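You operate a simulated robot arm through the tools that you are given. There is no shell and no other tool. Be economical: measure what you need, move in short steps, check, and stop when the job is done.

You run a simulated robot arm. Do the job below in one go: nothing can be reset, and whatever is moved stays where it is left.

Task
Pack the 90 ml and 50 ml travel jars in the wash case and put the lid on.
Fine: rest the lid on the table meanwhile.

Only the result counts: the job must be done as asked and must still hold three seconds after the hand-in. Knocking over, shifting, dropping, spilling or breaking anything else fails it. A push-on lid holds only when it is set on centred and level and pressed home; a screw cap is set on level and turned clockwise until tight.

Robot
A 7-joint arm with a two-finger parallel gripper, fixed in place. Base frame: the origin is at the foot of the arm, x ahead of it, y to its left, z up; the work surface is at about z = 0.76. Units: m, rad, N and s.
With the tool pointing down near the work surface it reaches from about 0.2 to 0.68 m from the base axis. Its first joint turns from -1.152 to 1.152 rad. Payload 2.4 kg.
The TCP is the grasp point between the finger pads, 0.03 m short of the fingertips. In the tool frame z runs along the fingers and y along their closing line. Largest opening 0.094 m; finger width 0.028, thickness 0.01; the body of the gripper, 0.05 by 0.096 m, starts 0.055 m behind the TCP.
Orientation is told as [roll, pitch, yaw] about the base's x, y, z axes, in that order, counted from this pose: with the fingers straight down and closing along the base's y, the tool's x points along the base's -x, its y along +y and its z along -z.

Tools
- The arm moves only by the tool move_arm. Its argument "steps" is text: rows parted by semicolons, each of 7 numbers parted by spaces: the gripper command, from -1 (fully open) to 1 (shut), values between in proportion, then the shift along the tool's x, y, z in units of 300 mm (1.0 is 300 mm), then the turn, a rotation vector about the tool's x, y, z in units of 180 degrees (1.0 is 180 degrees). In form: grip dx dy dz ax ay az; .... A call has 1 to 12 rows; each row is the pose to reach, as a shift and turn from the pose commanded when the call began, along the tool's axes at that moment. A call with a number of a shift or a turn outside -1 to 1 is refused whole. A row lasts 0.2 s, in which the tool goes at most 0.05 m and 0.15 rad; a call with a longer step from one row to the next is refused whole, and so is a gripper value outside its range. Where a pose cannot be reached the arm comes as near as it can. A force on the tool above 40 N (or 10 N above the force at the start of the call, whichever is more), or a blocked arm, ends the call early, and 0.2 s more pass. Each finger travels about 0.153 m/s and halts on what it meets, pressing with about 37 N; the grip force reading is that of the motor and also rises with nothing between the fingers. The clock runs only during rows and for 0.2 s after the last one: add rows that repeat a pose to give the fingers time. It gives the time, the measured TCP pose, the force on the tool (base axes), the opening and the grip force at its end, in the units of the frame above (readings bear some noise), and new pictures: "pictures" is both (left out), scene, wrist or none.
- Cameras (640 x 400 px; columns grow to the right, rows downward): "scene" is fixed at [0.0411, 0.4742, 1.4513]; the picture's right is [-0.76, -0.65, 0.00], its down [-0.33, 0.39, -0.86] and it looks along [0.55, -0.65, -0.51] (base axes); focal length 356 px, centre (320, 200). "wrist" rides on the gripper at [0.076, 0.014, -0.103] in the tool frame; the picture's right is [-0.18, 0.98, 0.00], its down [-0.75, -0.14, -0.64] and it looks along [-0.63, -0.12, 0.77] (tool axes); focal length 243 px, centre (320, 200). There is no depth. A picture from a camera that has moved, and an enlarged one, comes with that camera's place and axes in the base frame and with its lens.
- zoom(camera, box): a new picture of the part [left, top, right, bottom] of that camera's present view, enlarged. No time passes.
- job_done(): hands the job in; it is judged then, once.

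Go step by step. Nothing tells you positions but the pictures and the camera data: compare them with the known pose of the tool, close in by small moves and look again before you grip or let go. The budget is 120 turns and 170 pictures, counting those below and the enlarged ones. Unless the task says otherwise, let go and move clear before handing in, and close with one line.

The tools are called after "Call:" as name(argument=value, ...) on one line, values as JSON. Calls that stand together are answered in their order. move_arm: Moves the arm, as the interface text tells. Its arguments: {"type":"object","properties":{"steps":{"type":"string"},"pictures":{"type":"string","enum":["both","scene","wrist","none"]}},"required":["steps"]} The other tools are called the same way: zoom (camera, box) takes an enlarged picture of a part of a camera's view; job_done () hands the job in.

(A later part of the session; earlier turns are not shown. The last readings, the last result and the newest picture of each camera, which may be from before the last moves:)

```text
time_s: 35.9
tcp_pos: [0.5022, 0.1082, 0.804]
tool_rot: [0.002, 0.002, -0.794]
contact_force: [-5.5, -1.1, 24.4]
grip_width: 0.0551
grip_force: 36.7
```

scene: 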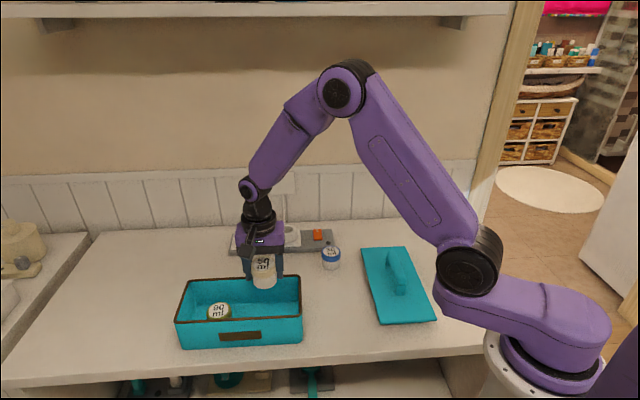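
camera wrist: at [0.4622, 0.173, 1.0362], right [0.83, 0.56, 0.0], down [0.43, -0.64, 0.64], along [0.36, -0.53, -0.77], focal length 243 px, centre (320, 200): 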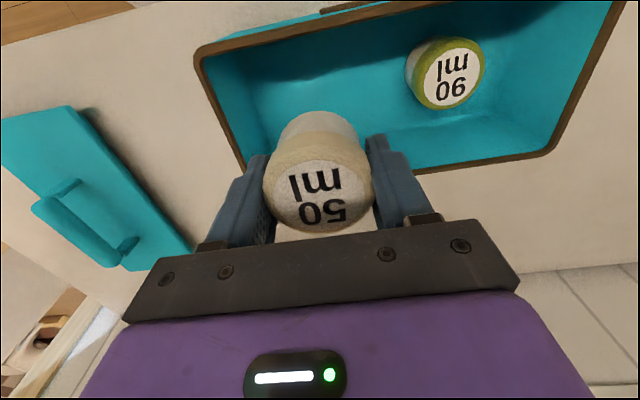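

Contact with the floor. I'll ease off, release and rise.

Call:
move_arm(steps="1 0 0 -0.006 0 0 0; 1 0 0 -0.006 0 0 0; 0 0 0 -0.006 0 0 0; -0.6 0 0 -0.006 0 0 0; -0.6 0 0 -0.006 0 0 0; -0.6 0 0 -0.08 0 0 0; -0.6 0 0 -0.2 0 0 0; -0.6 0 0 -0.32 0 0 0; -0.6 0 0 -0.45 0 0 0; -0.6 0 0 -0.6 0 0 0; -0.6 0 0 -0.66 0 0 0")

Call:
zoom(camera="scene", box=[160, 200, 460, 360])

```text
time_s: 38.3
tcp_pos: [0.4999, 0.1063, 0.9991]
tool_rot: [0.0, 0.002, -0.795]
contact_force: [0.1, 0.5, -0.3]
grip_width: 0.075
grip_force: 0.1
camera wrist: at [0.4584, 0.1717, 1.1017], right [0.83, 0.56, 0.0], down [0.43, -0.64, 0.64], along [0.36, -0.53, -0.77], focal length 243 px, centre (320, 200)
```

scene: 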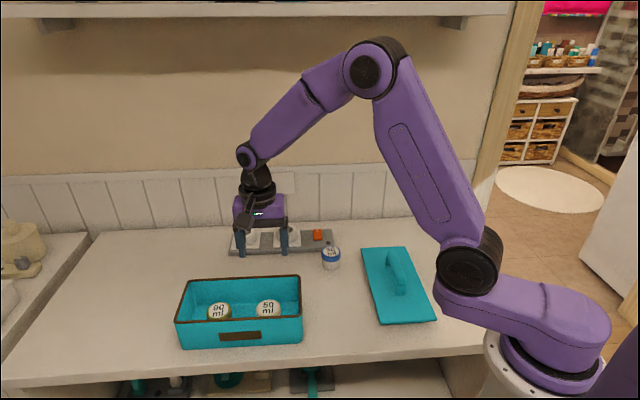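
wrist: 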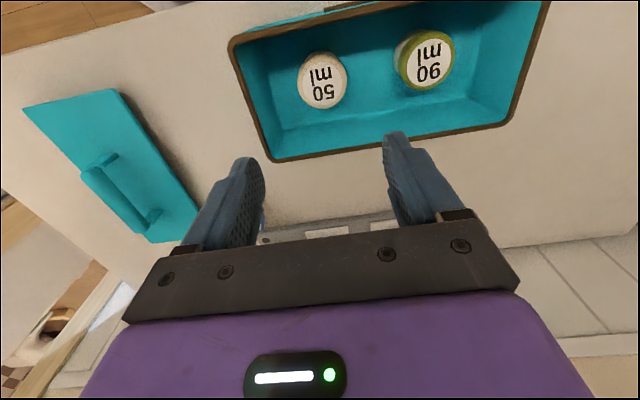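

```text
2.13 times, centred on (310, 280) of scene
camera zoom: at [0.0411, 0.4742, 1.4513], right [-0.76, -0.65, 0.0], down [-0.33, 0.39, -0.86], along [0.55, -0.65, -0.51], focal length 758 px, centre (341, 29)
```

zoom: 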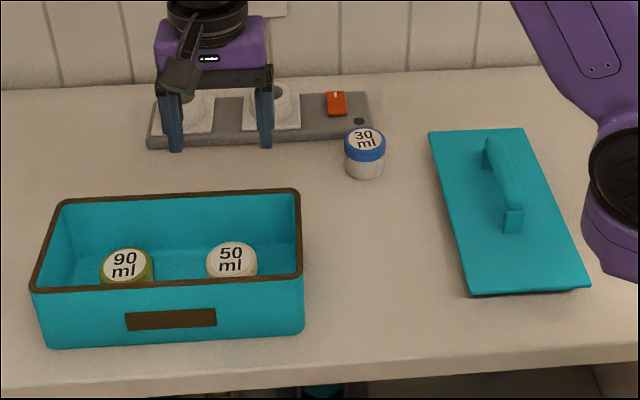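

Both jars stand upright in the case, and the case hasn't moved. Now back to the lid.

Call:
move_arm(steps="-0.6 -0.045 -0.14 0 0 0 0; -0.6 -0.09 -0.28 0 0 0 0; -0.6 -0.135 -0.42 0 0 0 0; -0.5 -0.18 -0.56 0 0 0 0; -0.4 -0.225 -0.7 0 0 0 0; -0.3 -0.27 -0.84 0 0 0 0; -0.2 -0.315 -0.96 0 0 0 0; -0.2 -0.315 -0.96 0 0 0 0", pictures="none")

```text
time_s: 40.1
tcp_pos: [0.362, -0.1624, 1.0018]
tool_rot: [0.0, 0.0, -0.793]
contact_force: [0.5, -0.4, 0.1]
grip_width: 0.0566
grip_force: 0.0
```

Call:
move_arm(steps="-0.2 -0.028 -0.115 0 0 0 0; -0.2 -0.028 -0.115 0.12 0 0 0; -0.2 -0.028 -0.115 0.24 0 0 0; -0.2 -0.028 -0.115 0.36 0 0 0; -0.2 -0.028 -0.115 0.4 0 0 0; -0.2 -0.028 -0.115 0.4 0 0 0", pictures="wrist")

Call:
zoom(camera="scene", box=[340, 200, 460, 340])

```text
time_s: 41.5
tcp_pos: [0.3442, -0.1937, 0.8822]
tool_rot: [0.0, 0.0, -0.793]
contact_force: [-0.3, -0.4, 0.1]
grip_width: 0.0563
grip_force: 0.2
camera wrist: at [0.3024, -0.1282, 0.9833], right [0.83, 0.56, 0.0], down [0.43, -0.64, 0.64], along [0.36, -0.53, -0.77], focal length 243 px, centre (320, 200)
```

wrist: 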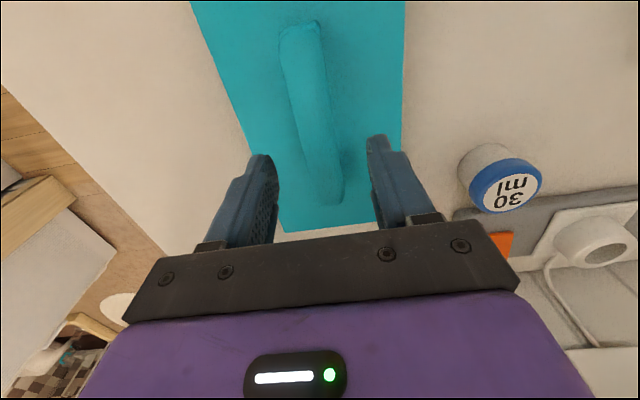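

```text
2.86 times, centred on (400, 270) of scene
camera zoom: at [0.0411, 0.4742, 1.4513], right [-0.76, -0.65, 0.0], down [-0.33, 0.39, -0.86], along [0.55, -0.65, -0.51], focal length 1016 px, centre (91, 0)
```

zoom: 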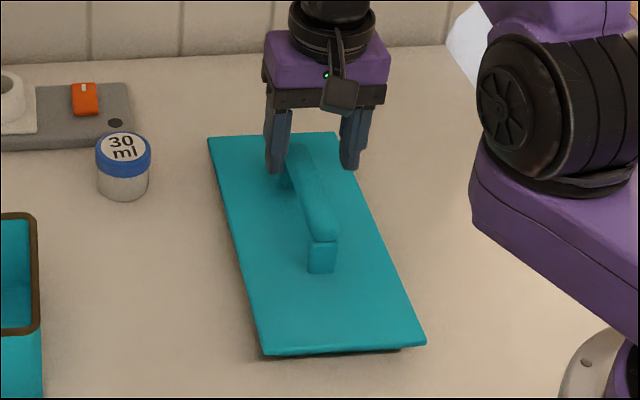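

Call:
move_arm(steps="-0.2 0 0 0.1 0 0 0; -0.2 0 0 0.17 0 0 0; -0.2 0 0 0.2 0 0 0; -0.2 0 0 0.2 0 0 0", pictures="wrist")

```text
time_s: 42.5
tcp_pos: [0.3447, -0.1927, 0.8206]
tool_rot: [-0.002, 0.001, -0.795]
contact_force: [-0.9, -0.6, 0.2]
grip_width: 0.0563
grip_force: 0.0
camera wrist: at [0.3024, -0.1265, 0.9227], right [0.83, 0.56, 0.0], down [0.43, -0.64, 0.64], along [0.36, -0.53, -0.77], focal length 243 px, centre (320, 200)
```

wrist: 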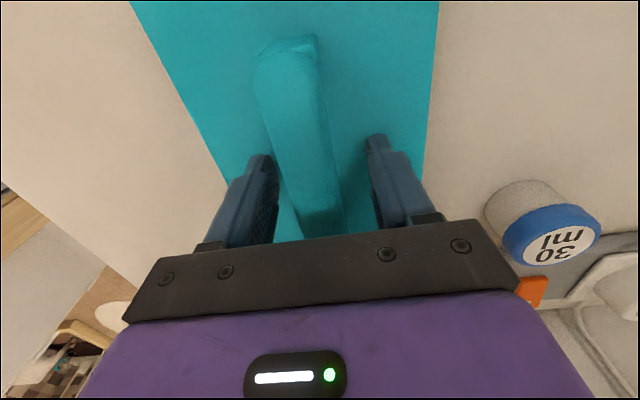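

The grip spot matches the earlier one to within about 1.5 mm. I'll correct that small amount and close.

Call:
move_arm(steps="-0.2 0.005 -0.004 0 0 0 0; 0.3 0.005 -0.004 0 0 0 0; 1 0.005 -0.004 0 0 0 0; 1 0.005 -0.004 0 0 0 0; 1 0.005 -0.004 0 0 0 0", pictures="wrist")

```text
time_s: 43.7
tcp_pos: [0.3417, -0.191, 0.8199]
tool_rot: [-0.001, 0.001, -0.796]
contact_force: [0.3, 0.2, -0.5]
grip_width: 0.0277
grip_force: 37.2
camera wrist: at [0.3007, -0.126, 0.9224], right [0.83, 0.56, 0.0], down [0.43, -0.64, 0.64], along [0.36, -0.53, -0.77], focal length 243 px, centre (320, 200)
```

wrist: 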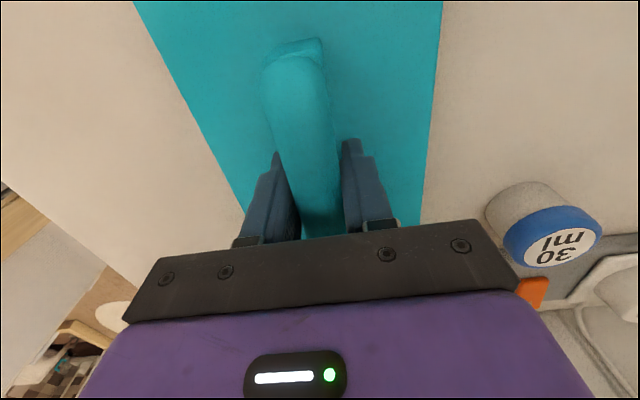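

The view is the same as in the original grasp. I'll lift the lid.

Call:
move_arm(steps="1 0 0 -0.03 0 0 0; 1 0 0 -0.1 0 0 0; 1 0 0 -0.2 0 0 0; 1 0 0 -0.32 0 0 0; 1 0 0 -0.45 0 0 0; 1 0 0 -0.58 0 0 0; 1 0 0 -0.7 0 0 0; 1 0 0 -0.733 0 0 0; 1 0 0 -0.733 0 0 0", pictures="scene")

```text
time_s: 45.7
tcp_pos: [0.3409, -0.1896, 1.0429]
tool_rot: [0.0, -0.001, -0.794]
contact_force: [-0.2, 0.7, -0.8]
grip_width: 0.0278
grip_force: 36.9
```

scene: 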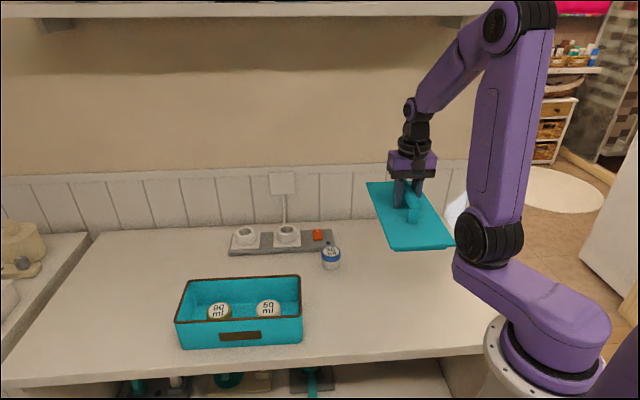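

Now I'll carry it back, first half with the turn.

Call:
move_arm(steps="1 0.028 0.106 0 0 0 -0.0417; 1 0.057 0.213 0 0 0 -0.0833; 1 0.085 0.32 0 0 0 -0.125; 1 0.114 0.426 0 0 0 -0.1667; 1 0.142 0.532 0 0 0 -0.2083; 1 0.171 0.639 0 0 0 -0.25; 1 0.171 0.639 0 0 0 -0.25", pictures="none")

```text
time_s: 47.3
tcp_pos: [0.4425, -0.0198, 1.0436]
tool_rot: [-0.001, -0.003, -0.008]
contact_force: [0.7, 0.3, -1.1]
grip_width: 0.0276
grip_force: 36.9
```

Call:
move_arm(steps="1 -0.058 0.095 0 0 0 -0.0417; 1 -0.116 0.19 0 0 0 -0.0833; 1 -0.174 0.285 0 0 0 -0.125; 1 -0.232 0.379 0 0 0 -0.1667; 1 -0.29 0.474 0 0 0 -0.2083; 1 -0.348 0.569 0 0 0 -0.25; 1 -0.348 0.569 0 0 0 -0.25; 1 -0.348 0.569 0 0 0 -0.25")

Call:
zoom(camera="scene", box=[140, 200, 350, 360])

```text
time_s: 49.1
tcp_pos: [0.5488, 0.1512, 1.0409]
tool_rot: [0.0, 0.0, 0.777]
contact_force: [1.2, -1.1, -1.0]
grip_width: 0.0277
grip_force: 36.9
camera wrist: at [0.485, 0.1094, 1.1431], right [-0.56, 0.83, 0.0], down [0.64, 0.43, 0.64], along [0.53, 0.36, -0.77], focal length 243 px, centre (320, 200)
```

scene: 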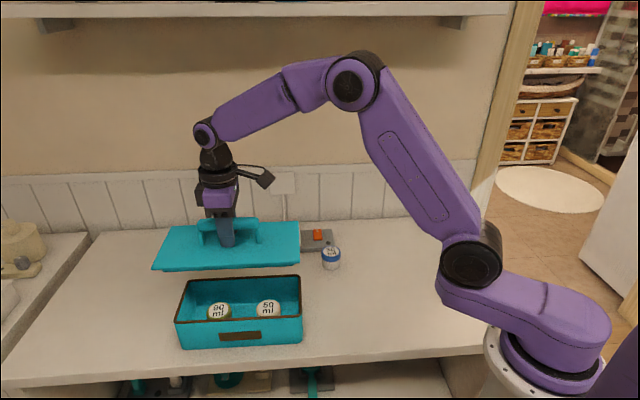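
wrist: 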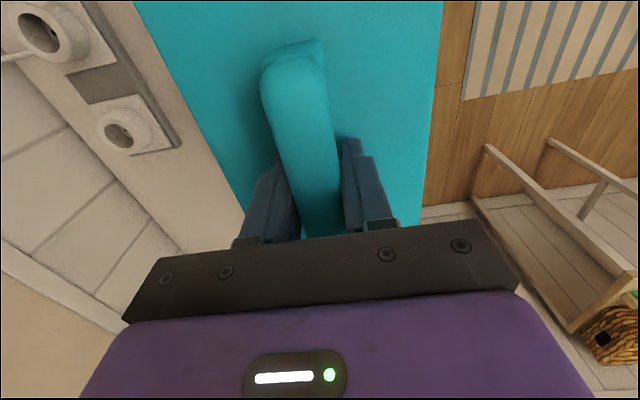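

```text
2.50 times, centred on (245, 280) of scene
camera zoom: at [0.0411, 0.4742, 1.4513], right [-0.76, -0.65, 0.0], down [-0.33, 0.39, -0.86], along [0.55, -0.65, -0.51], focal length 889 px, centre (508, 0)
```

zoom: 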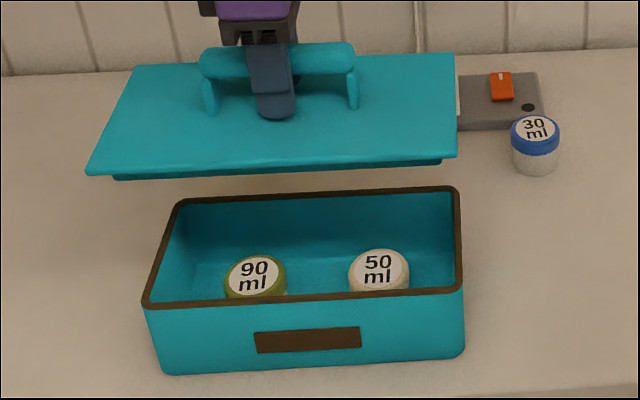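

The lid looks about 2 mm too far along its long axis compared with the first lift. I'll correct that, lower it to just above the rim, and compare with the opening picture.

Call:
move_arm(steps="1 0.007 0 0.05 0 0 0; 1 0.007 0 0.15 0 0 0; 1 0.007 0 0.27 0 0 0; 1 0.007 0 0.37 0 0 0; 1 0.007 0 0.43 0 0 0; 1 0.007 0 0.43 0 0 0; 1 0.007 0 0.43 0 0 0")

Call:
zoom(camera="scene", box=[160, 220, 370, 360])

```text
time_s: 50.7
tcp_pos: [0.5462, 0.1486, 0.9118]
tool_rot: [0.0, 0.0, 0.776]
contact_force: [0.4, 0.2, -1.5]
grip_width: 0.0278
grip_force: 36.6
camera wrist: at [0.4835, 0.1063, 1.0145], right [-0.56, 0.83, 0.0], down [0.64, 0.43, 0.64], along [0.53, 0.36, -0.77], focal length 243 px, centre (320, 200)
```

scene: 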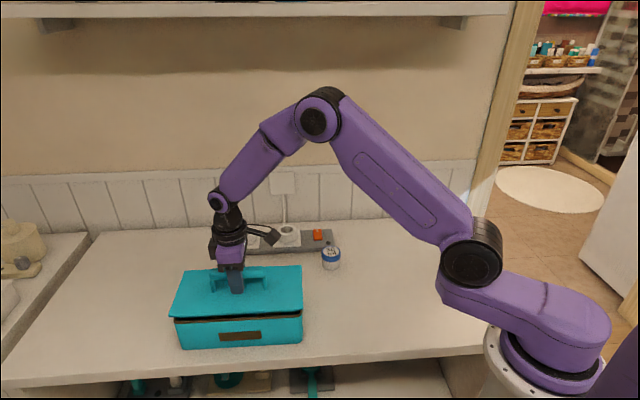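
wrist: 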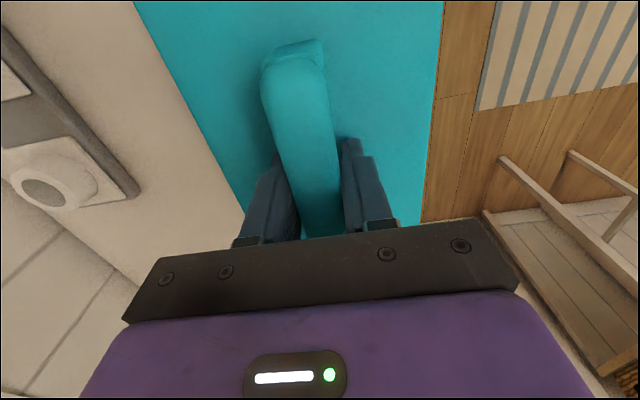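

```text
2.86 times, centred on (265, 290) of scene
camera zoom: at [0.0411, 0.4742, 1.4513], right [-0.76, -0.65, 0.0], down [-0.33, 0.39, -0.86], along [0.55, -0.65, -0.51], focal length 1016 px, centre (477, -57)
```

zoom: 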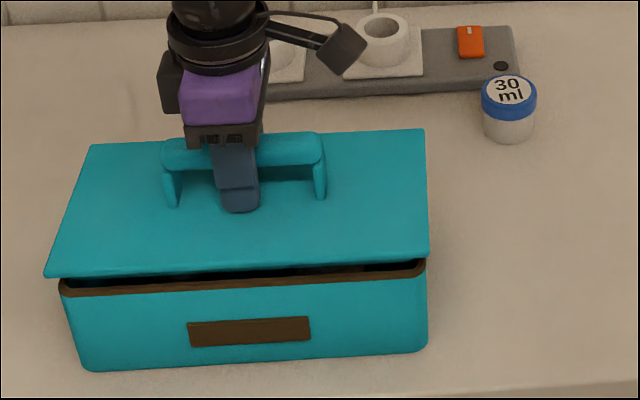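

Left-right alignment matches the opening picture to within a millimetre. There may be about 1 mm of offset to the rear, so I'll nudge that and go lower.

Call:
move_arm(steps="1 0 0.004 0 0 0 0; 1 0 0.004 0.01 0 0 0; 1 0 0.004 0.02 0 0 0; 1 0 0.004 0.02 0 0 0; 1 0 0.004 0.02 0 0 0", pictures="none")

Call:
zoom(camera="scene", box=[160, 220, 370, 360])

```text
time_s: 51.9
tcp_pos: [0.5465, 0.1494, 0.9063]
tool_rot: [0.001, 0.001, 0.776]
contact_force: [0.0, -0.6, -1.3]
grip_width: 0.0276
grip_force: 37.1
```

```text
2.86 times, centred on (265, 290) of scene
camera zoom: at [0.0411, 0.4742, 1.4513], right [-0.76, -0.65, 0.0], down [-0.33, 0.39, -0.86], along [0.55, -0.65, -0.51], focal length 1016 px, centre (477, -57)
```

zoom: 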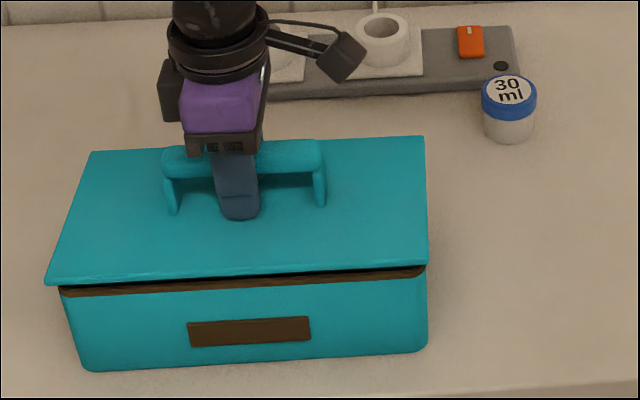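

It now matches the expected corner positions within about 1 mm. I'll lower it slowly into the rim.

Call:
move_arm(steps="1 0 0 0.007 0 0 0; 1 0 0 0.014 0 0 0; 1 0 0 0.021 0 0 0; 1 0 0 0.028 0 0 0; 1 0 0 0.034 0 0 0; 1 0 0 0.034 0 0 0", pictures="none")

Call:
zoom(camera="scene", box=[160, 220, 370, 360])

```text
time_s: 53.3
tcp_pos: [0.5464, 0.1497, 0.8957]
tool_rot: [0.0, 0.0, 0.777]
contact_force: [0.3, 0.9, -1.5]
grip_width: 0.0279
grip_force: 37.3
```

```text
2.86 times, centred on (265, 290) of scene
camera zoom: at [0.0411, 0.4742, 1.4513], right [-0.76, -0.65, 0.0], down [-0.33, 0.39, -0.86], along [0.55, -0.65, -0.51], focal length 1016 px, centre (477, -57)
```

zoom: 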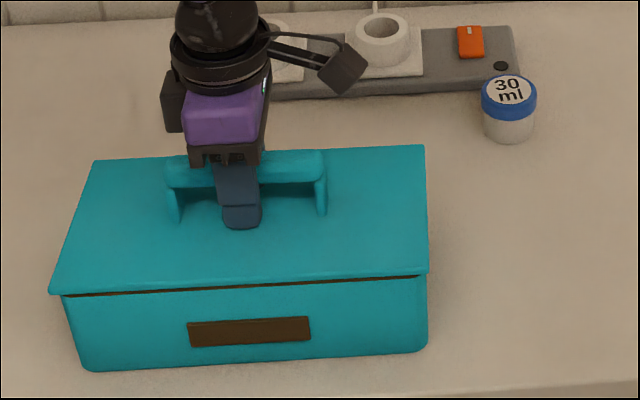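

The flange is inside the rim with no side force. Next I'll press it home.

Call:
move_arm(steps="1 0 0 0.006 0 0 0; 1 0 0 0.012 0 0 0; 1 0 0 0.018 0 0 0; 1 0 0 0.024 0 0 0; 1 0 0 0.03 0 0 0; 1 0 0 0.036 0 0 0; 1 0 0 0.042 0 0 0", pictures="none")

Call:
zoom(camera="scene", box=[160, 220, 370, 360])

```text
time_s: 54.3
tcp_pos: [0.5481, 0.149, 0.8921]
tool_rot: [-0.001, -0.003, 0.775]
contact_force: [-0.3, 0.3, 6.4]
grip_width: 0.0277
grip_force: 36.7
stopped in row 5: the force on the tool passed its limit (the readings are from after the stop); the commanded pose is now the measured one
```

```text
2.86 times, centred on (265, 290) of scene
camera zoom: at [0.041, 0.4741, 1.4513], right [-0.76, -0.65, 0.0], down [-0.33, 0.39, -0.86], along [0.56, -0.65, -0.51], focal length 1016 px, centre (477, -57)
```

zoom: 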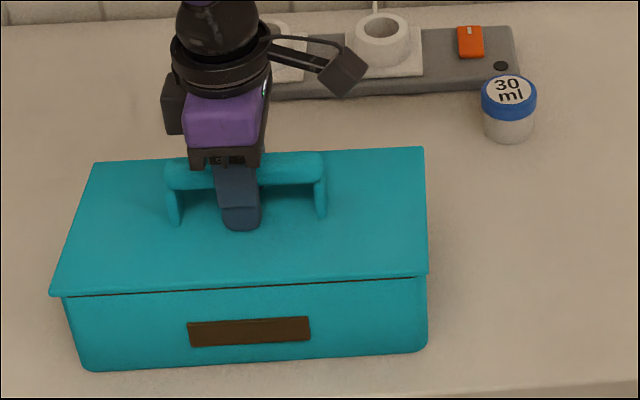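

A thin dark line remains, so it's nearly seated. I'll press again.

Call:
move_arm(steps="1 0 0 0.005 0 0 0; 1 0 0 0.01 0 0 0; 1 0 0 0.013 0 0 0; 1 0 0 0.016 0 0 0; 1 0 0 0.016 0 0 0", pictures="none")

Call:
zoom(camera="scene", box=[160, 220, 370, 360])

```text
time_s: 55.0
tcp_pos: [0.5501, 0.1501, 0.8923]
tool_rot: [-0.004, -0.003, 0.777]
contact_force: [-0.8, 0.7, 6.0]
grip_width: 0.0276
grip_force: 36.7
stopped in row 3: the force on the tool passed its limit (the readings are from after the stop); the commanded pose is now the measured one
```

```text
2.86 times, centred on (265, 290) of scene
camera zoom: at [0.041, 0.4741, 1.4513], right [-0.76, -0.65, 0.0], down [-0.33, 0.39, -0.86], along [0.56, -0.65, -0.51], focal length 1016 px, centre (477, -57)
```

zoom: 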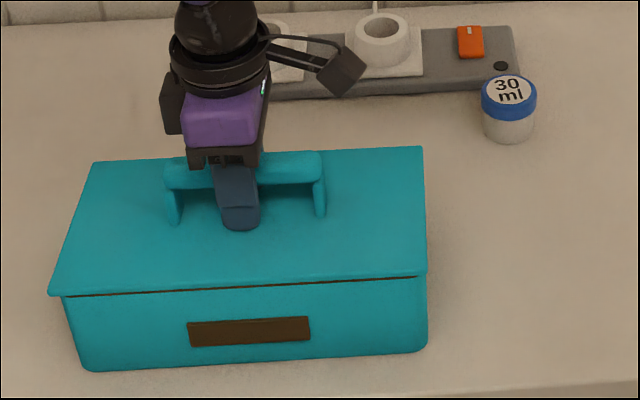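

The lid has drifted about 2 mm from the original pose and isn't seating fully. I'll ease up slightly, re-centre it, and look.

Call:
move_arm(steps="1 0 0 -0.008 0 0 0; 1 0.003 0.004 -0.012 0 0 0; 1 0.006 0.008 -0.012 0 0 0; 1 0.006 0.008 -0.012 0 0 0; 1 0.006 0.008 -0.012 0 0 0", pictures="none")

Call:
zoom(camera="scene", box=[160, 220, 370, 360])

```text
time_s: 56.2
tcp_pos: [0.5456, 0.1498, 0.8945]
tool_rot: [-0.002, -0.002, 0.776]
contact_force: [-0.2, -0.1, -1.4]
grip_width: 0.0279
grip_force: 37.2
```

```text
2.86 times, centred on (265, 290) of scene
camera zoom: at [0.0411, 0.4742, 1.4513], right [-0.76, -0.65, 0.0], down [-0.33, 0.39, -0.86], along [0.55, -0.65, -0.51], focal length 1016 px, centre (477, -57)
```

zoom: 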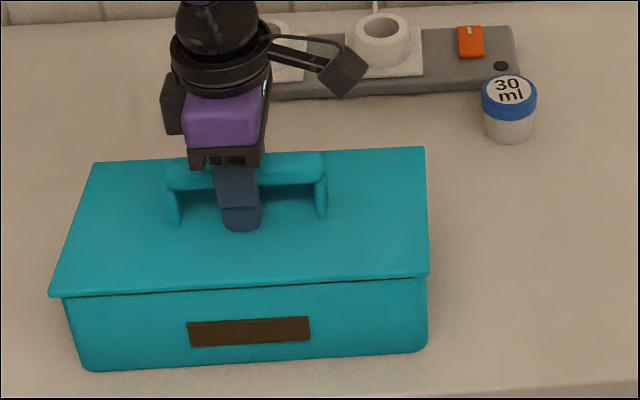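

Re-centred. Pressing straight down in finer steps.

Call:
move_arm(steps="1 0 0 0.003 0 0 0; 1 0 0 0.006 0 0 0; 1 0 0 0.009 0 0 0; 1 0 0 0.012 0 0 0; 1 0 0 0.015 0 0 0; 1 0 0 0.015 0 0 0", pictures="none")

```text
time_s: 57.6
tcp_pos: [0.5461, 0.1484, 0.892]
tool_rot: [-0.003, -0.005, 0.776]
contact_force: [-5.0, -2.1, 26.2]
grip_width: 0.0282
grip_force: 36.9
```

Call:
move_arm(steps="1 0 0 0.002 0 0 0; 1 0 0 0.004 0 0 0; 1 0 0 0.004 0 0 0", pictures="none")

Call:
zoom(camera="scene", box=[160, 220, 370, 360])

```text
time_s: 58.1
tcp_pos: [0.5464, 0.1491, 0.8933]
tool_rot: [-0.002, -0.007, 0.776]
contact_force: [-0.9, 0.2, 3.7]
grip_width: 0.0277
grip_force: 37.0
stopped in row 2: the force on the tool passed its limit (the readings are from after the stop); the commanded pose is now the measured one
```

```text
2.86 times, centred on (265, 290) of scene
camera zoom: at [0.041, 0.4742, 1.4513], right [-0.76, -0.65, 0.0], down [-0.33, 0.39, -0.86], along [0.55, -0.65, -0.51], focal length 1016 px, centre (477, -57)
```

zoom: 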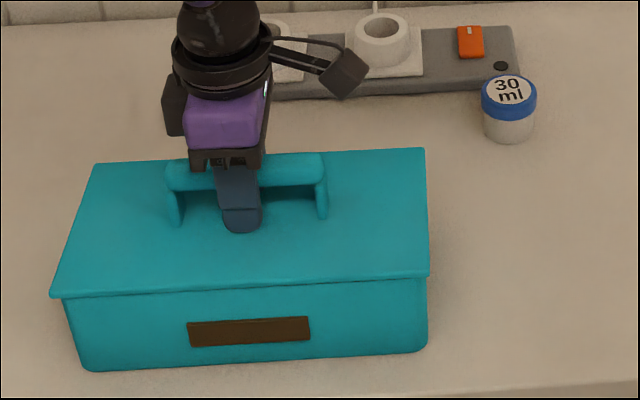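

The dark gap has vanished. I'll check the seam closely.

Call:
zoom(camera="scene", box=[170, 290, 310, 350])

Call:
zoom(camera="scene", box=[260, 260, 320, 350])

```text
4.57 times, centred on (240, 320) of scene
camera zoom: at [0.041, 0.4742, 1.4513], right [-0.76, -0.65, 0.0], down [-0.33, 0.39, -0.86], along [0.55, -0.65, -0.51], focal length 1625 px, centre (686, -349)
```

zoom: 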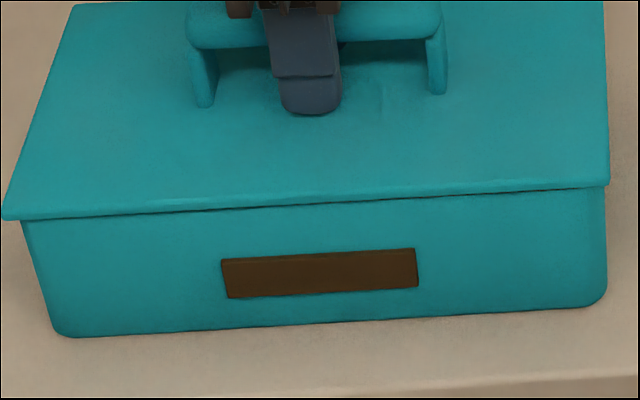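

```text
4.44 times, centred on (290, 305) of scene
camera zoom: at [0.041, 0.4742, 1.4513], right [-0.76, -0.65, 0.0], down [-0.33, 0.39, -0.86], along [0.55, -0.65, -0.51], focal length 1580 px, centre (453, -267)
```

zoom: 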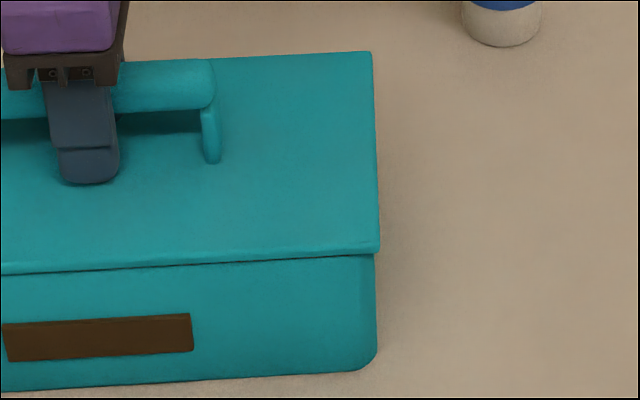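

The seam is closed all round as seen. I'll press once more to confirm, then ease off.

Call:
move_arm(steps="1 0 0 0.003 0 0 0; 1 0 0 0.006 0 0 0; 1 0 0 0.009 0 0 0; 1 0 0 0.012 0 0 0; 1 0 0 0.014 0 0 0; 1 0 0 0.014 0 0 0", pictures="none")

Call:
zoom(camera="scene", box=[170, 270, 310, 350])

```text
time_s: 58.9
tcp_pos: [0.5464, 0.1494, 0.8923]
tool_rot: [-0.007, -0.011, 0.776]
contact_force: [0.2, 0.5, 4.1]
grip_width: 0.0277
grip_force: 36.9
stopped in row 3: the force on the tool passed its limit (the readings are from after the stop); the commanded pose is now the measured one
```

```text
4.57 times, centred on (240, 310) of scene
camera zoom: at [0.041, 0.4741, 1.4513], right [-0.76, -0.65, 0.0], down [-0.33, 0.39, -0.86], along [0.55, -0.65, -0.51], focal length 1625 px, centre (686, -303)
```

zoom: 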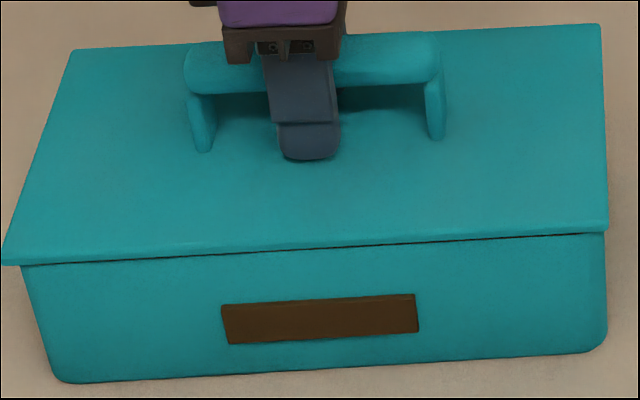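

The last press left the tool tilted by about 0.013 rad, so the rear edge may be slightly high. I'll release, rise and level, then look before pressing from above.

Call:
move_arm(steps="1 0 0 -0.003 0 0 0; 0.2 0 0 -0.003 0 0 0; -0.4 0 0 -0.003 0 0 0; -0.4 0 0 -0.003 0 0 0; -0.4 0 0 -0.08 0 0 0; -0.4 0 0 -0.18 0 0 0; -0.4 0 0 -0.3 0 0 0; -0.4 0 0 -0.3 0 0 0")

Call:
zoom(camera="scene", box=[160, 220, 370, 360])

Call:
zoom(camera="scene", box=[170, 270, 310, 350])

```text
time_s: 60.7
tcp_pos: [0.547, 0.1499, 0.9827]
tool_rot: [-0.005, -0.009, 0.775]
contact_force: [-0.6, -0.3, 0.0]
grip_width: 0.0657
grip_force: 0.0
camera wrist: at [0.482, 0.1076, 1.0845], right [-0.56, 0.83, 0.0], down [0.63, 0.42, 0.65], along [0.54, 0.36, -0.76], focal length 243 px, centre (320, 200)
```

scene: 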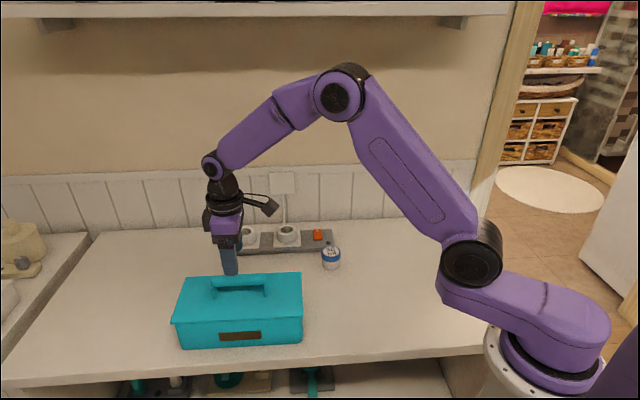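
wrist: 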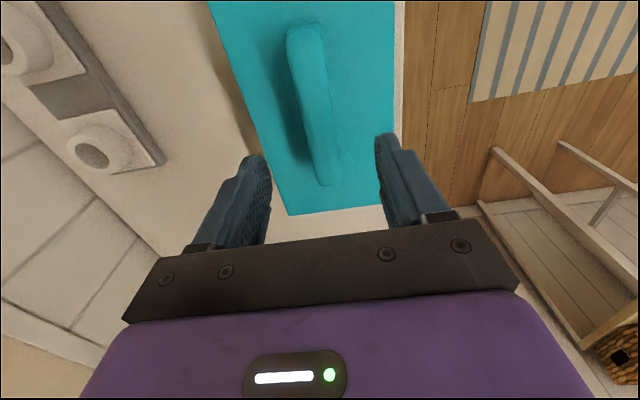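

```text
2.86 times, centred on (265, 290) of scene
camera zoom: at [0.0411, 0.4742, 1.4513], right [-0.76, -0.65, 0.0], down [-0.33, 0.39, -0.86], along [0.55, -0.65, -0.51], focal length 1016 px, centre (477, -57)
```

zoom: 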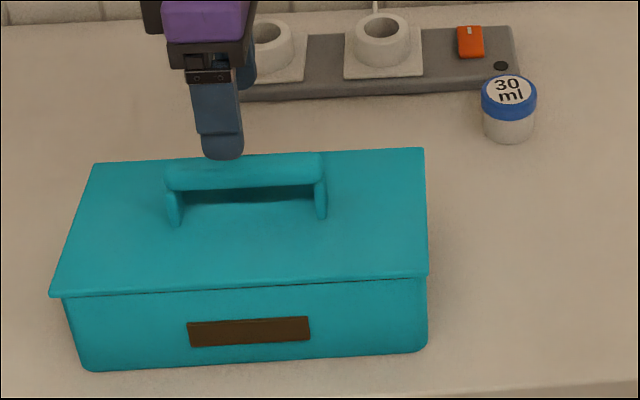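

```text
4.57 times, centred on (240, 310) of scene
camera zoom: at [0.0411, 0.4742, 1.4513], right [-0.76, -0.65, 0.0], down [-0.33, 0.39, -0.86], along [0.55, -0.65, -0.51], focal length 1625 px, centre (686, -303)
```

zoom: 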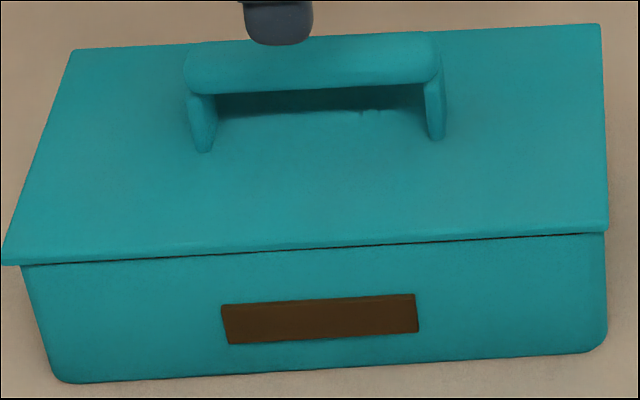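

The right end looks 1–2 px high compared with the opening picture. I'll level the tool, close the fingers, and press from above on the right end of the handle bar.

Call:
move_arm(steps="0.3 0.05 0 0 -0.0031 0.0009 0; 1 0.11 0 0 -0.0031 0.0009 0; 1 0.11 0 0 -0.0031 0.0009 0; 1 0.11 0 0.06 -0.0031 0.0009 0; 1 0.11 0 0.11 -0.0031 0.0009 0; 1 0.11 0 0.12 -0.0031 0.0009 0; 1 0.11 0 0.12 -0.0031 0.0009 0", pictures="wrist")

Call:
zoom(camera="scene", box=[160, 220, 370, 360])

```text
time_s: 62.3
tcp_pos: [0.5224, 0.1277, 0.9463]
tool_rot: [0.003, -0.006, 0.775]
contact_force: [-0.6, 0.8, 0.5]
grip_width: 0.0
grip_force: 32.1
camera wrist: at [0.4586, 0.0845, 1.048], right [-0.56, 0.83, 0.01], down [0.64, 0.42, 0.65], along [0.54, 0.36, -0.76], focal length 243 px, centre (320, 200)
```

wrist: 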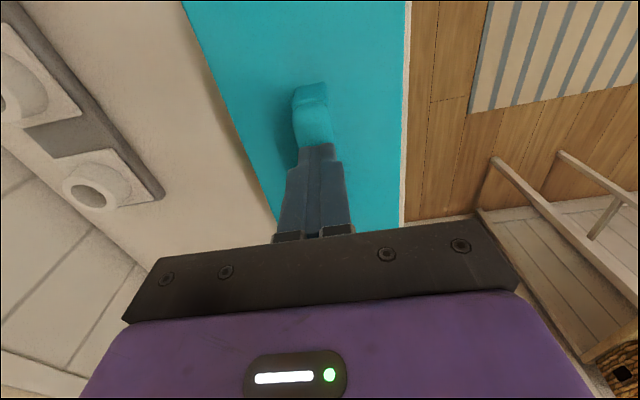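

```text
2.86 times, centred on (265, 290) of scene
camera zoom: at [0.0411, 0.4742, 1.4513], right [-0.76, -0.65, 0.0], down [-0.33, 0.39, -0.86], along [0.55, -0.65, -0.51], focal length 1016 px, centre (477, -57)
```

zoom: 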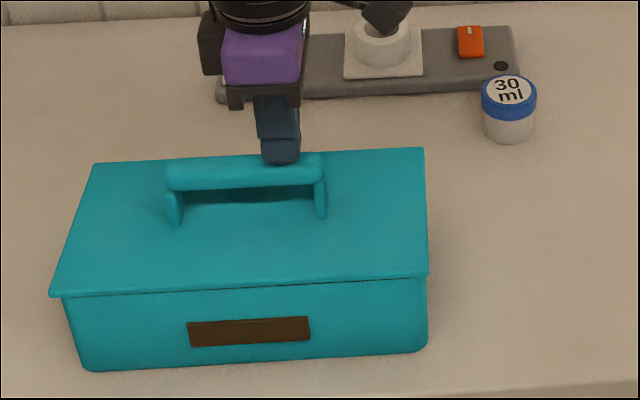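

Call:
move_arm(steps="1 0 0 0.007 0 0 0; 1 0 0 0.014 0 0 0; 1 0 0 0.021 0 0 0; 1 0 0 0.028 0 0 0; 1 0 0 0.035 0 0 0; 1 0 0 0.042 0 0 0; 1 0 0 0.049 0 0 0; 1 0 0 0.056 0 0 0; 1 0 0 0.063 0 0 0; 1 0 0 0.07 0 0 0", pictures="none")

Call:
zoom(camera="scene", box=[160, 220, 370, 360])

```text
time_s: 63.1
tcp_pos: [0.5232, 0.1284, 0.9438]
tool_rot: [0.003, -0.009, 0.775]
contact_force: [-5.6, -1.0, 10.4]
grip_width: 0.0003
grip_force: 33.3
stopped in row 4: the force on the tool passed its limit (the readings are from after the stop); the commanded pose is now the measured one
```

```text
2.86 times, centred on (265, 290) of scene
camera zoom: at [0.0407, 0.4741, 1.4513], right [-0.76, -0.65, 0.0], down [-0.33, 0.39, -0.86], along [0.56, -0.65, -0.51], focal length 1016 px, centre (477, -57)
```

zoom: 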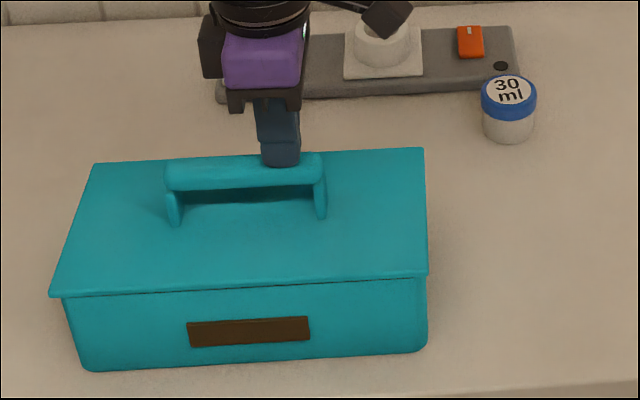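

Call:
zoom(camera="scene", box=[260, 295, 310, 325])

Call:
zoom(camera="scene", box=[170, 300, 220, 330])

```text
12.80 times, centred on (285, 310) of scene
camera zoom: at [0.0407, 0.4741, 1.4513], right [-0.76, -0.65, 0.0], down [-0.33, 0.39, -0.86], along [0.56, -0.65, -0.51], focal length 4551 px, centre (768, -1208)
```

zoom: 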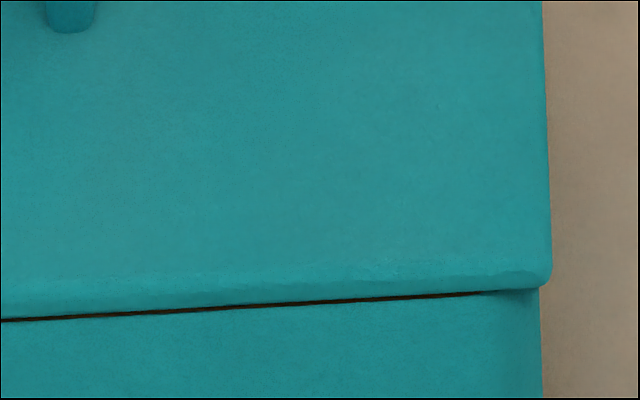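

```text
12.80 times, centred on (195, 315) of scene
camera zoom: at [0.0407, 0.4741, 1.4513], right [-0.76, -0.65, 0.0], down [-0.33, 0.39, -0.86], along [0.56, -0.65, -0.51], focal length 4551 px, centre (1920, -1272)
```

zoom: 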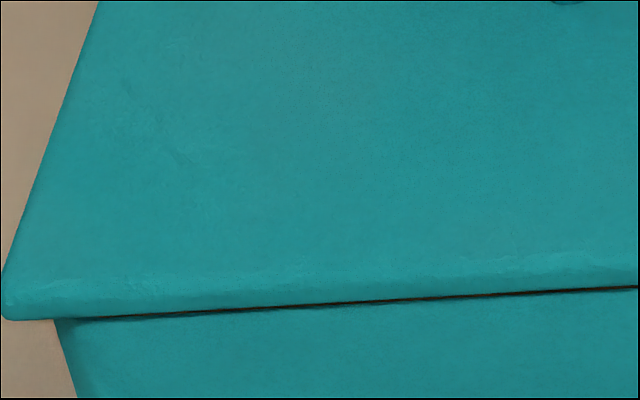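

A hairline of brown rim, about 1 mm, is still visible. I'll press harder on the centre of the bar with a levelled tool, stepping the force up.

Call:
move_arm(steps="1 0 0 -0.02 0.001 0.0029 0; 1 -0.08 0 -0.03 0.001 0.0029 0; 1 -0.11 0.002 -0.03 0.001 0.0029 0; 1 -0.11 0.002 -0.03 0.001 0.0029 0; 1 -0.11 0.002 -0.02 0.001 0.0029 0; 1 -0.11 0.002 -0.01 0.001 0.0029 0; 1 -0.11 0.002 -0.005 0.001 0.0029 0; 1 -0.11 0.002 -0.005 0.001 0.0029 0", pictures="wrist")

```text
time_s: 64.9
tcp_pos: [0.5461, 0.1517, 0.9436]
tool_rot: [0.0, 0.0, 0.775]
contact_force: [-0.1, -0.3, 0.0]
grip_width: 0.0001
grip_force: 33.0
camera wrist: at [0.4828, 0.1088, 1.0454], right [-0.56, 0.83, 0.0], down [0.64, 0.43, 0.64], along [0.53, 0.36, -0.77], focal length 243 px, centre (320, 200)
```

wrist: 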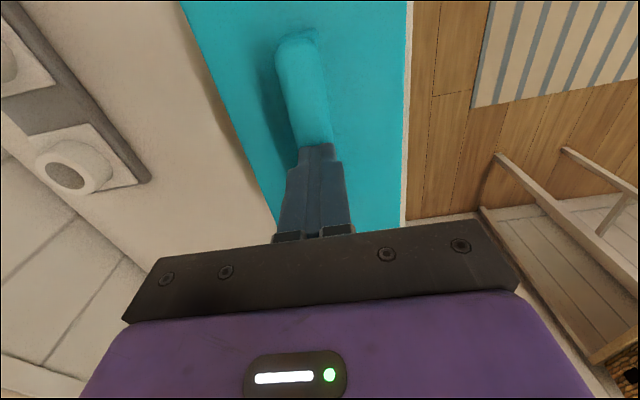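

Call:
move_arm(steps="1 0 0 0.003 0 0 0; 1 0 0 0.005 0 0 0; 1 0 0 0.007 0 0 0; 1 0 0 0.009 0 0 0; 1 0 0 0.011 0 0 0; 1 0 0 0.013 0 0 0; 1 0 0 0.015 0 0 0; 1 0 0 0.015 0 0 0", pictures="none")

```text
time_s: 66.3
tcp_pos: [0.5466, 0.151, 0.9425]
tool_rot: [0.0, 0.0, 0.774]
contact_force: [-5.8, -0.6, 12.1]
grip_width: 0.0
grip_force: 33.0
stopped in row 6: the force on the tool passed its limit (the readings are from after the stop); the commanded pose is now the measured one
```

Call:
move_arm(steps="1 0 0 0.002 0 0 0; 1 0 0 0.004 0 0 0; 1 0 0 0.005 0 0 0; 1 0 0 0.006 0 0 0; 1 0 0 0.006 0 0 0", pictures="none")

```text
time_s: 67.4
tcp_pos: [0.5461, 0.1514, 0.9439]
tool_rot: [0.0, -0.001, 0.775]
contact_force: [-5.9, -2.5, 11.2]
grip_width: 0.0002
grip_force: 33.3
stopped in row 5: the force on the tool passed its limit (the readings are from after the stop); the commanded pose is now the measured one
```

Call:
move_arm(steps="1 0 0 0.002 0 0 0; 1 0 0 0.004 0 0 0; 1 0 0 0.004 0 0 0", pictures="none")

Call:
zoom(camera="scene", box=[260, 295, 310, 325])

Call:
zoom(camera="scene", box=[170, 300, 220, 330])

```text
time_s: 68.2
tcp_pos: [0.5474, 0.1513, 0.9431]
tool_rot: [-0.001, -0.003, 0.775]
contact_force: [-15.6, -4.3, 34.0]
grip_width: 0.0
grip_force: 33.0
```

```text
12.80 times, centred on (285, 310) of scene
camera zoom: at [0.04, 0.4739, 1.4514], right [-0.76, -0.65, 0.0], down [-0.33, 0.39, -0.86], along [0.56, -0.65, -0.51], focal length 4551 px, centre (768, -1208)
```

zoom: 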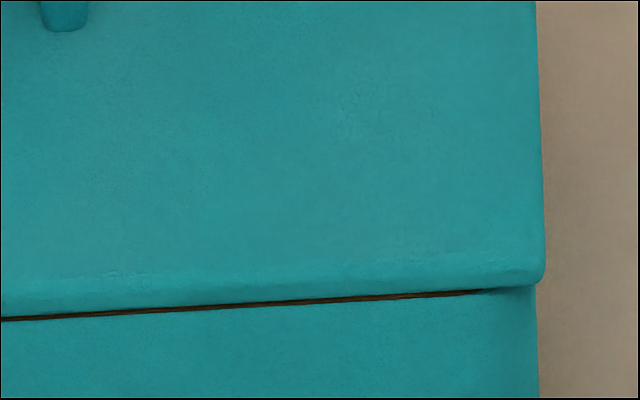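

```text
12.80 times, centred on (195, 315) of scene
camera zoom: at [0.04, 0.4739, 1.4514], right [-0.76, -0.65, 0.0], down [-0.33, 0.39, -0.86], along [0.56, -0.65, -0.51], focal length 4551 px, centre (1920, -1272)
```

zoom: 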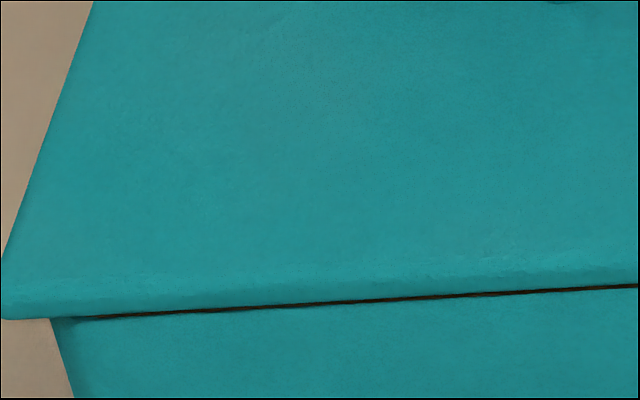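

I'll unload and look again, since the scene view shifts slightly under load.

Call:
move_arm(steps="1 0 0 -0.02 0 0 0; 1 0 0 -0.1 0 0 0; 1 0 0 -0.2 0 0 0; 0 0 0 -0.25 0 0 0; 0 0 0 -0.25 0 0 0", pictures="none")

Call:
zoom(camera="scene", box=[160, 220, 370, 360])

Call:
zoom(camera="scene", box=[260, 295, 310, 325])

Call:
zoom(camera="scene", box=[170, 300, 220, 330])

```text
time_s: 69.4
tcp_pos: [0.5475, 0.1517, 1.0157]
tool_rot: [-0.001, -0.002, 0.775]
contact_force: [-0.1, -0.5, 1.1]
grip_width: 0.0472
grip_force: 0.0
```

```text
2.86 times, centred on (265, 290) of scene
camera zoom: at [0.0411, 0.4742, 1.4513], right [-0.76, -0.65, 0.0], down [-0.33, 0.39, -0.86], along [0.55, -0.65, -0.51], focal length 1016 px, centre (477, -57)
```

zoom: 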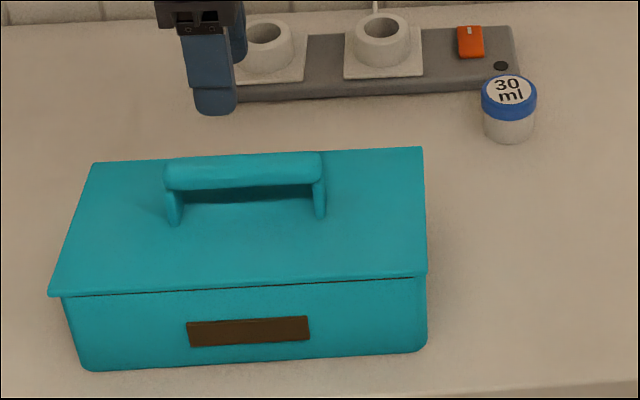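

```text
12.80 times, centred on (285, 310) of scene
camera zoom: at [0.0411, 0.4742, 1.4513], right [-0.76, -0.65, 0.0], down [-0.33, 0.39, -0.86], along [0.55, -0.65, -0.51], focal length 4551 px, centre (768, -1208)
```

zoom: 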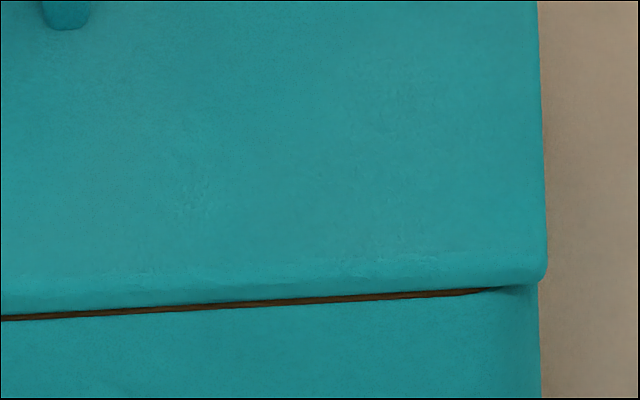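

```text
12.80 times, centred on (195, 315) of scene
camera zoom: at [0.0411, 0.4742, 1.4513], right [-0.76, -0.65, 0.0], down [-0.33, 0.39, -0.86], along [0.55, -0.65, -0.51], focal length 4551 px, centre (1920, -1272)
```

zoom: 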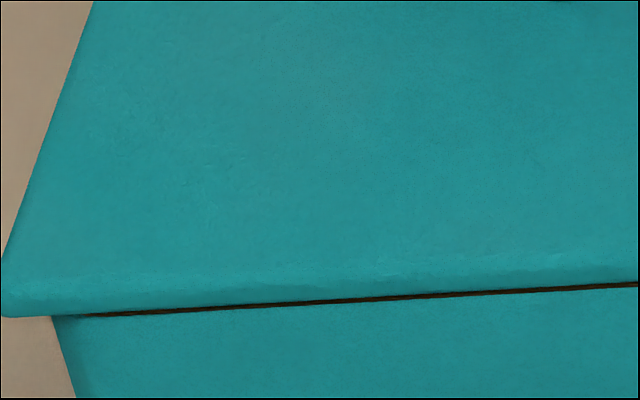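

The case itself shifted about 1 mm, and the lid sits about 1 mm proud and slightly off-centre. I'll regrip the handle, ease the lid up, centre it, and press home level again.

Call:
move_arm(steps="-0.3 0 0 0 0 0.0006 0; -0.3 0 0 0.1 0 0.0006 0; -0.3 0 0 0.2 0 0.0006 0; -0.3 0 0 0.3 0 0.0006 0; -0.3 0 0 0.38 0 0.0006 0; -0.3 0 0 0.41 0 0.0006 0; -0.3 0 0 0.41 0 0.0006 0; 0.3 0 0 0.41 0 0.0006 0; 1 0 0 0.41 0 0.0006 0; 1 0 0 0.41 0 0.0006 0; 1 0 0 0.41 0 0.0006 0", pictures="wrist")

```text
time_s: 71.8
tcp_pos: [0.5489, 0.1507, 0.895]
tool_rot: [-0.001, 0.0, 0.775]
contact_force: [0.1, 0.3, -0.4]
grip_width: 0.0274
grip_force: 37.0
camera wrist: at [0.485, 0.1085, 0.996], right [-0.56, 0.83, 0.0], down [0.64, 0.43, 0.64], along [0.53, 0.36, -0.77], focal length 243 px, centre (320, 200)
```

wrist: 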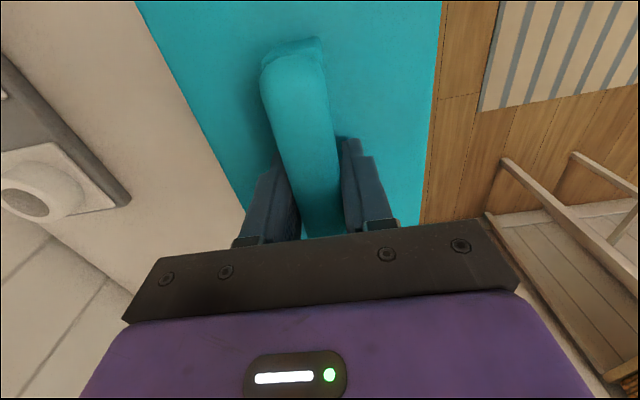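

Call:
move_arm(steps="1 0 0 -0.005 0 0 0; 1 0 0 -0.012 0 0 0; 1 0.003 0 -0.012 0 0 0; 1 0.003 0 -0.012 0 0 0; 1 0.003 0 -0.012 0 0 0", pictures="none")

Call:
zoom(camera="scene", box=[160, 220, 370, 360])

Call:
zoom(camera="scene", box=[260, 295, 310, 325])

Call:
zoom(camera="scene", box=[170, 300, 220, 330])

```text
time_s: 73.0
tcp_pos: [0.5454, 0.1495, 0.8965]
tool_rot: [0.0, 0.001, 0.776]
contact_force: [-0.8, -0.7, -0.6]
grip_width: 0.0277
grip_force: 36.7
```

```text
2.86 times, centred on (265, 290) of scene
camera zoom: at [0.0411, 0.4742, 1.4513], right [-0.76, -0.65, 0.0], down [-0.33, 0.39, -0.86], along [0.55, -0.65, -0.51], focal length 1016 px, centre (477, -57)
```

zoom: 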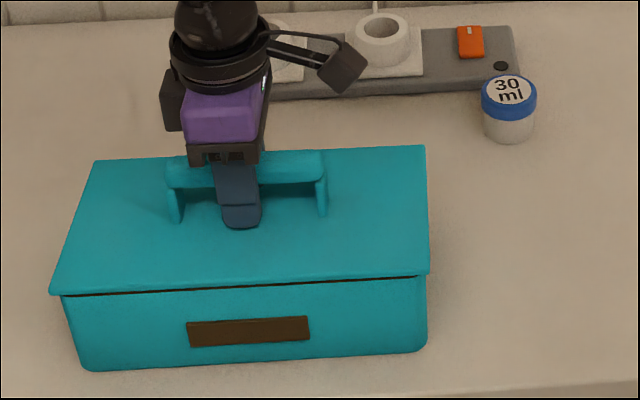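

```text
12.80 times, centred on (285, 310) of scene
camera zoom: at [0.0411, 0.4742, 1.4513], right [-0.76, -0.65, 0.0], down [-0.33, 0.39, -0.86], along [0.55, -0.65, -0.51], focal length 4551 px, centre (768, -1208)
```

zoom: 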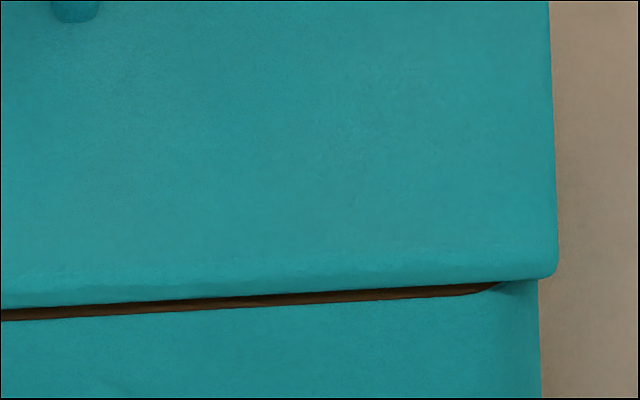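

```text
12.80 times, centred on (195, 315) of scene
camera zoom: at [0.0411, 0.4742, 1.4513], right [-0.76, -0.65, 0.0], down [-0.33, 0.39, -0.86], along [0.55, -0.65, -0.51], focal length 4551 px, centre (1920, -1272)
```

zoom: 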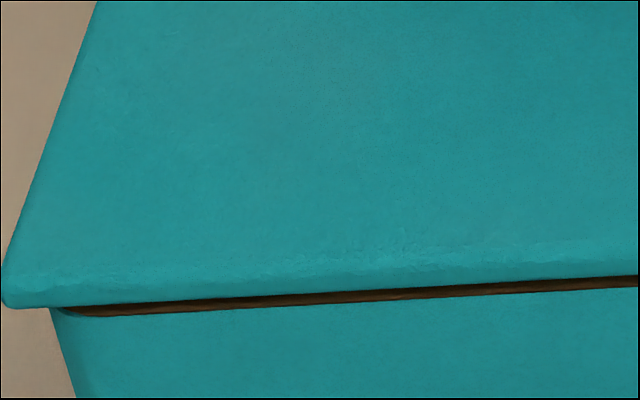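

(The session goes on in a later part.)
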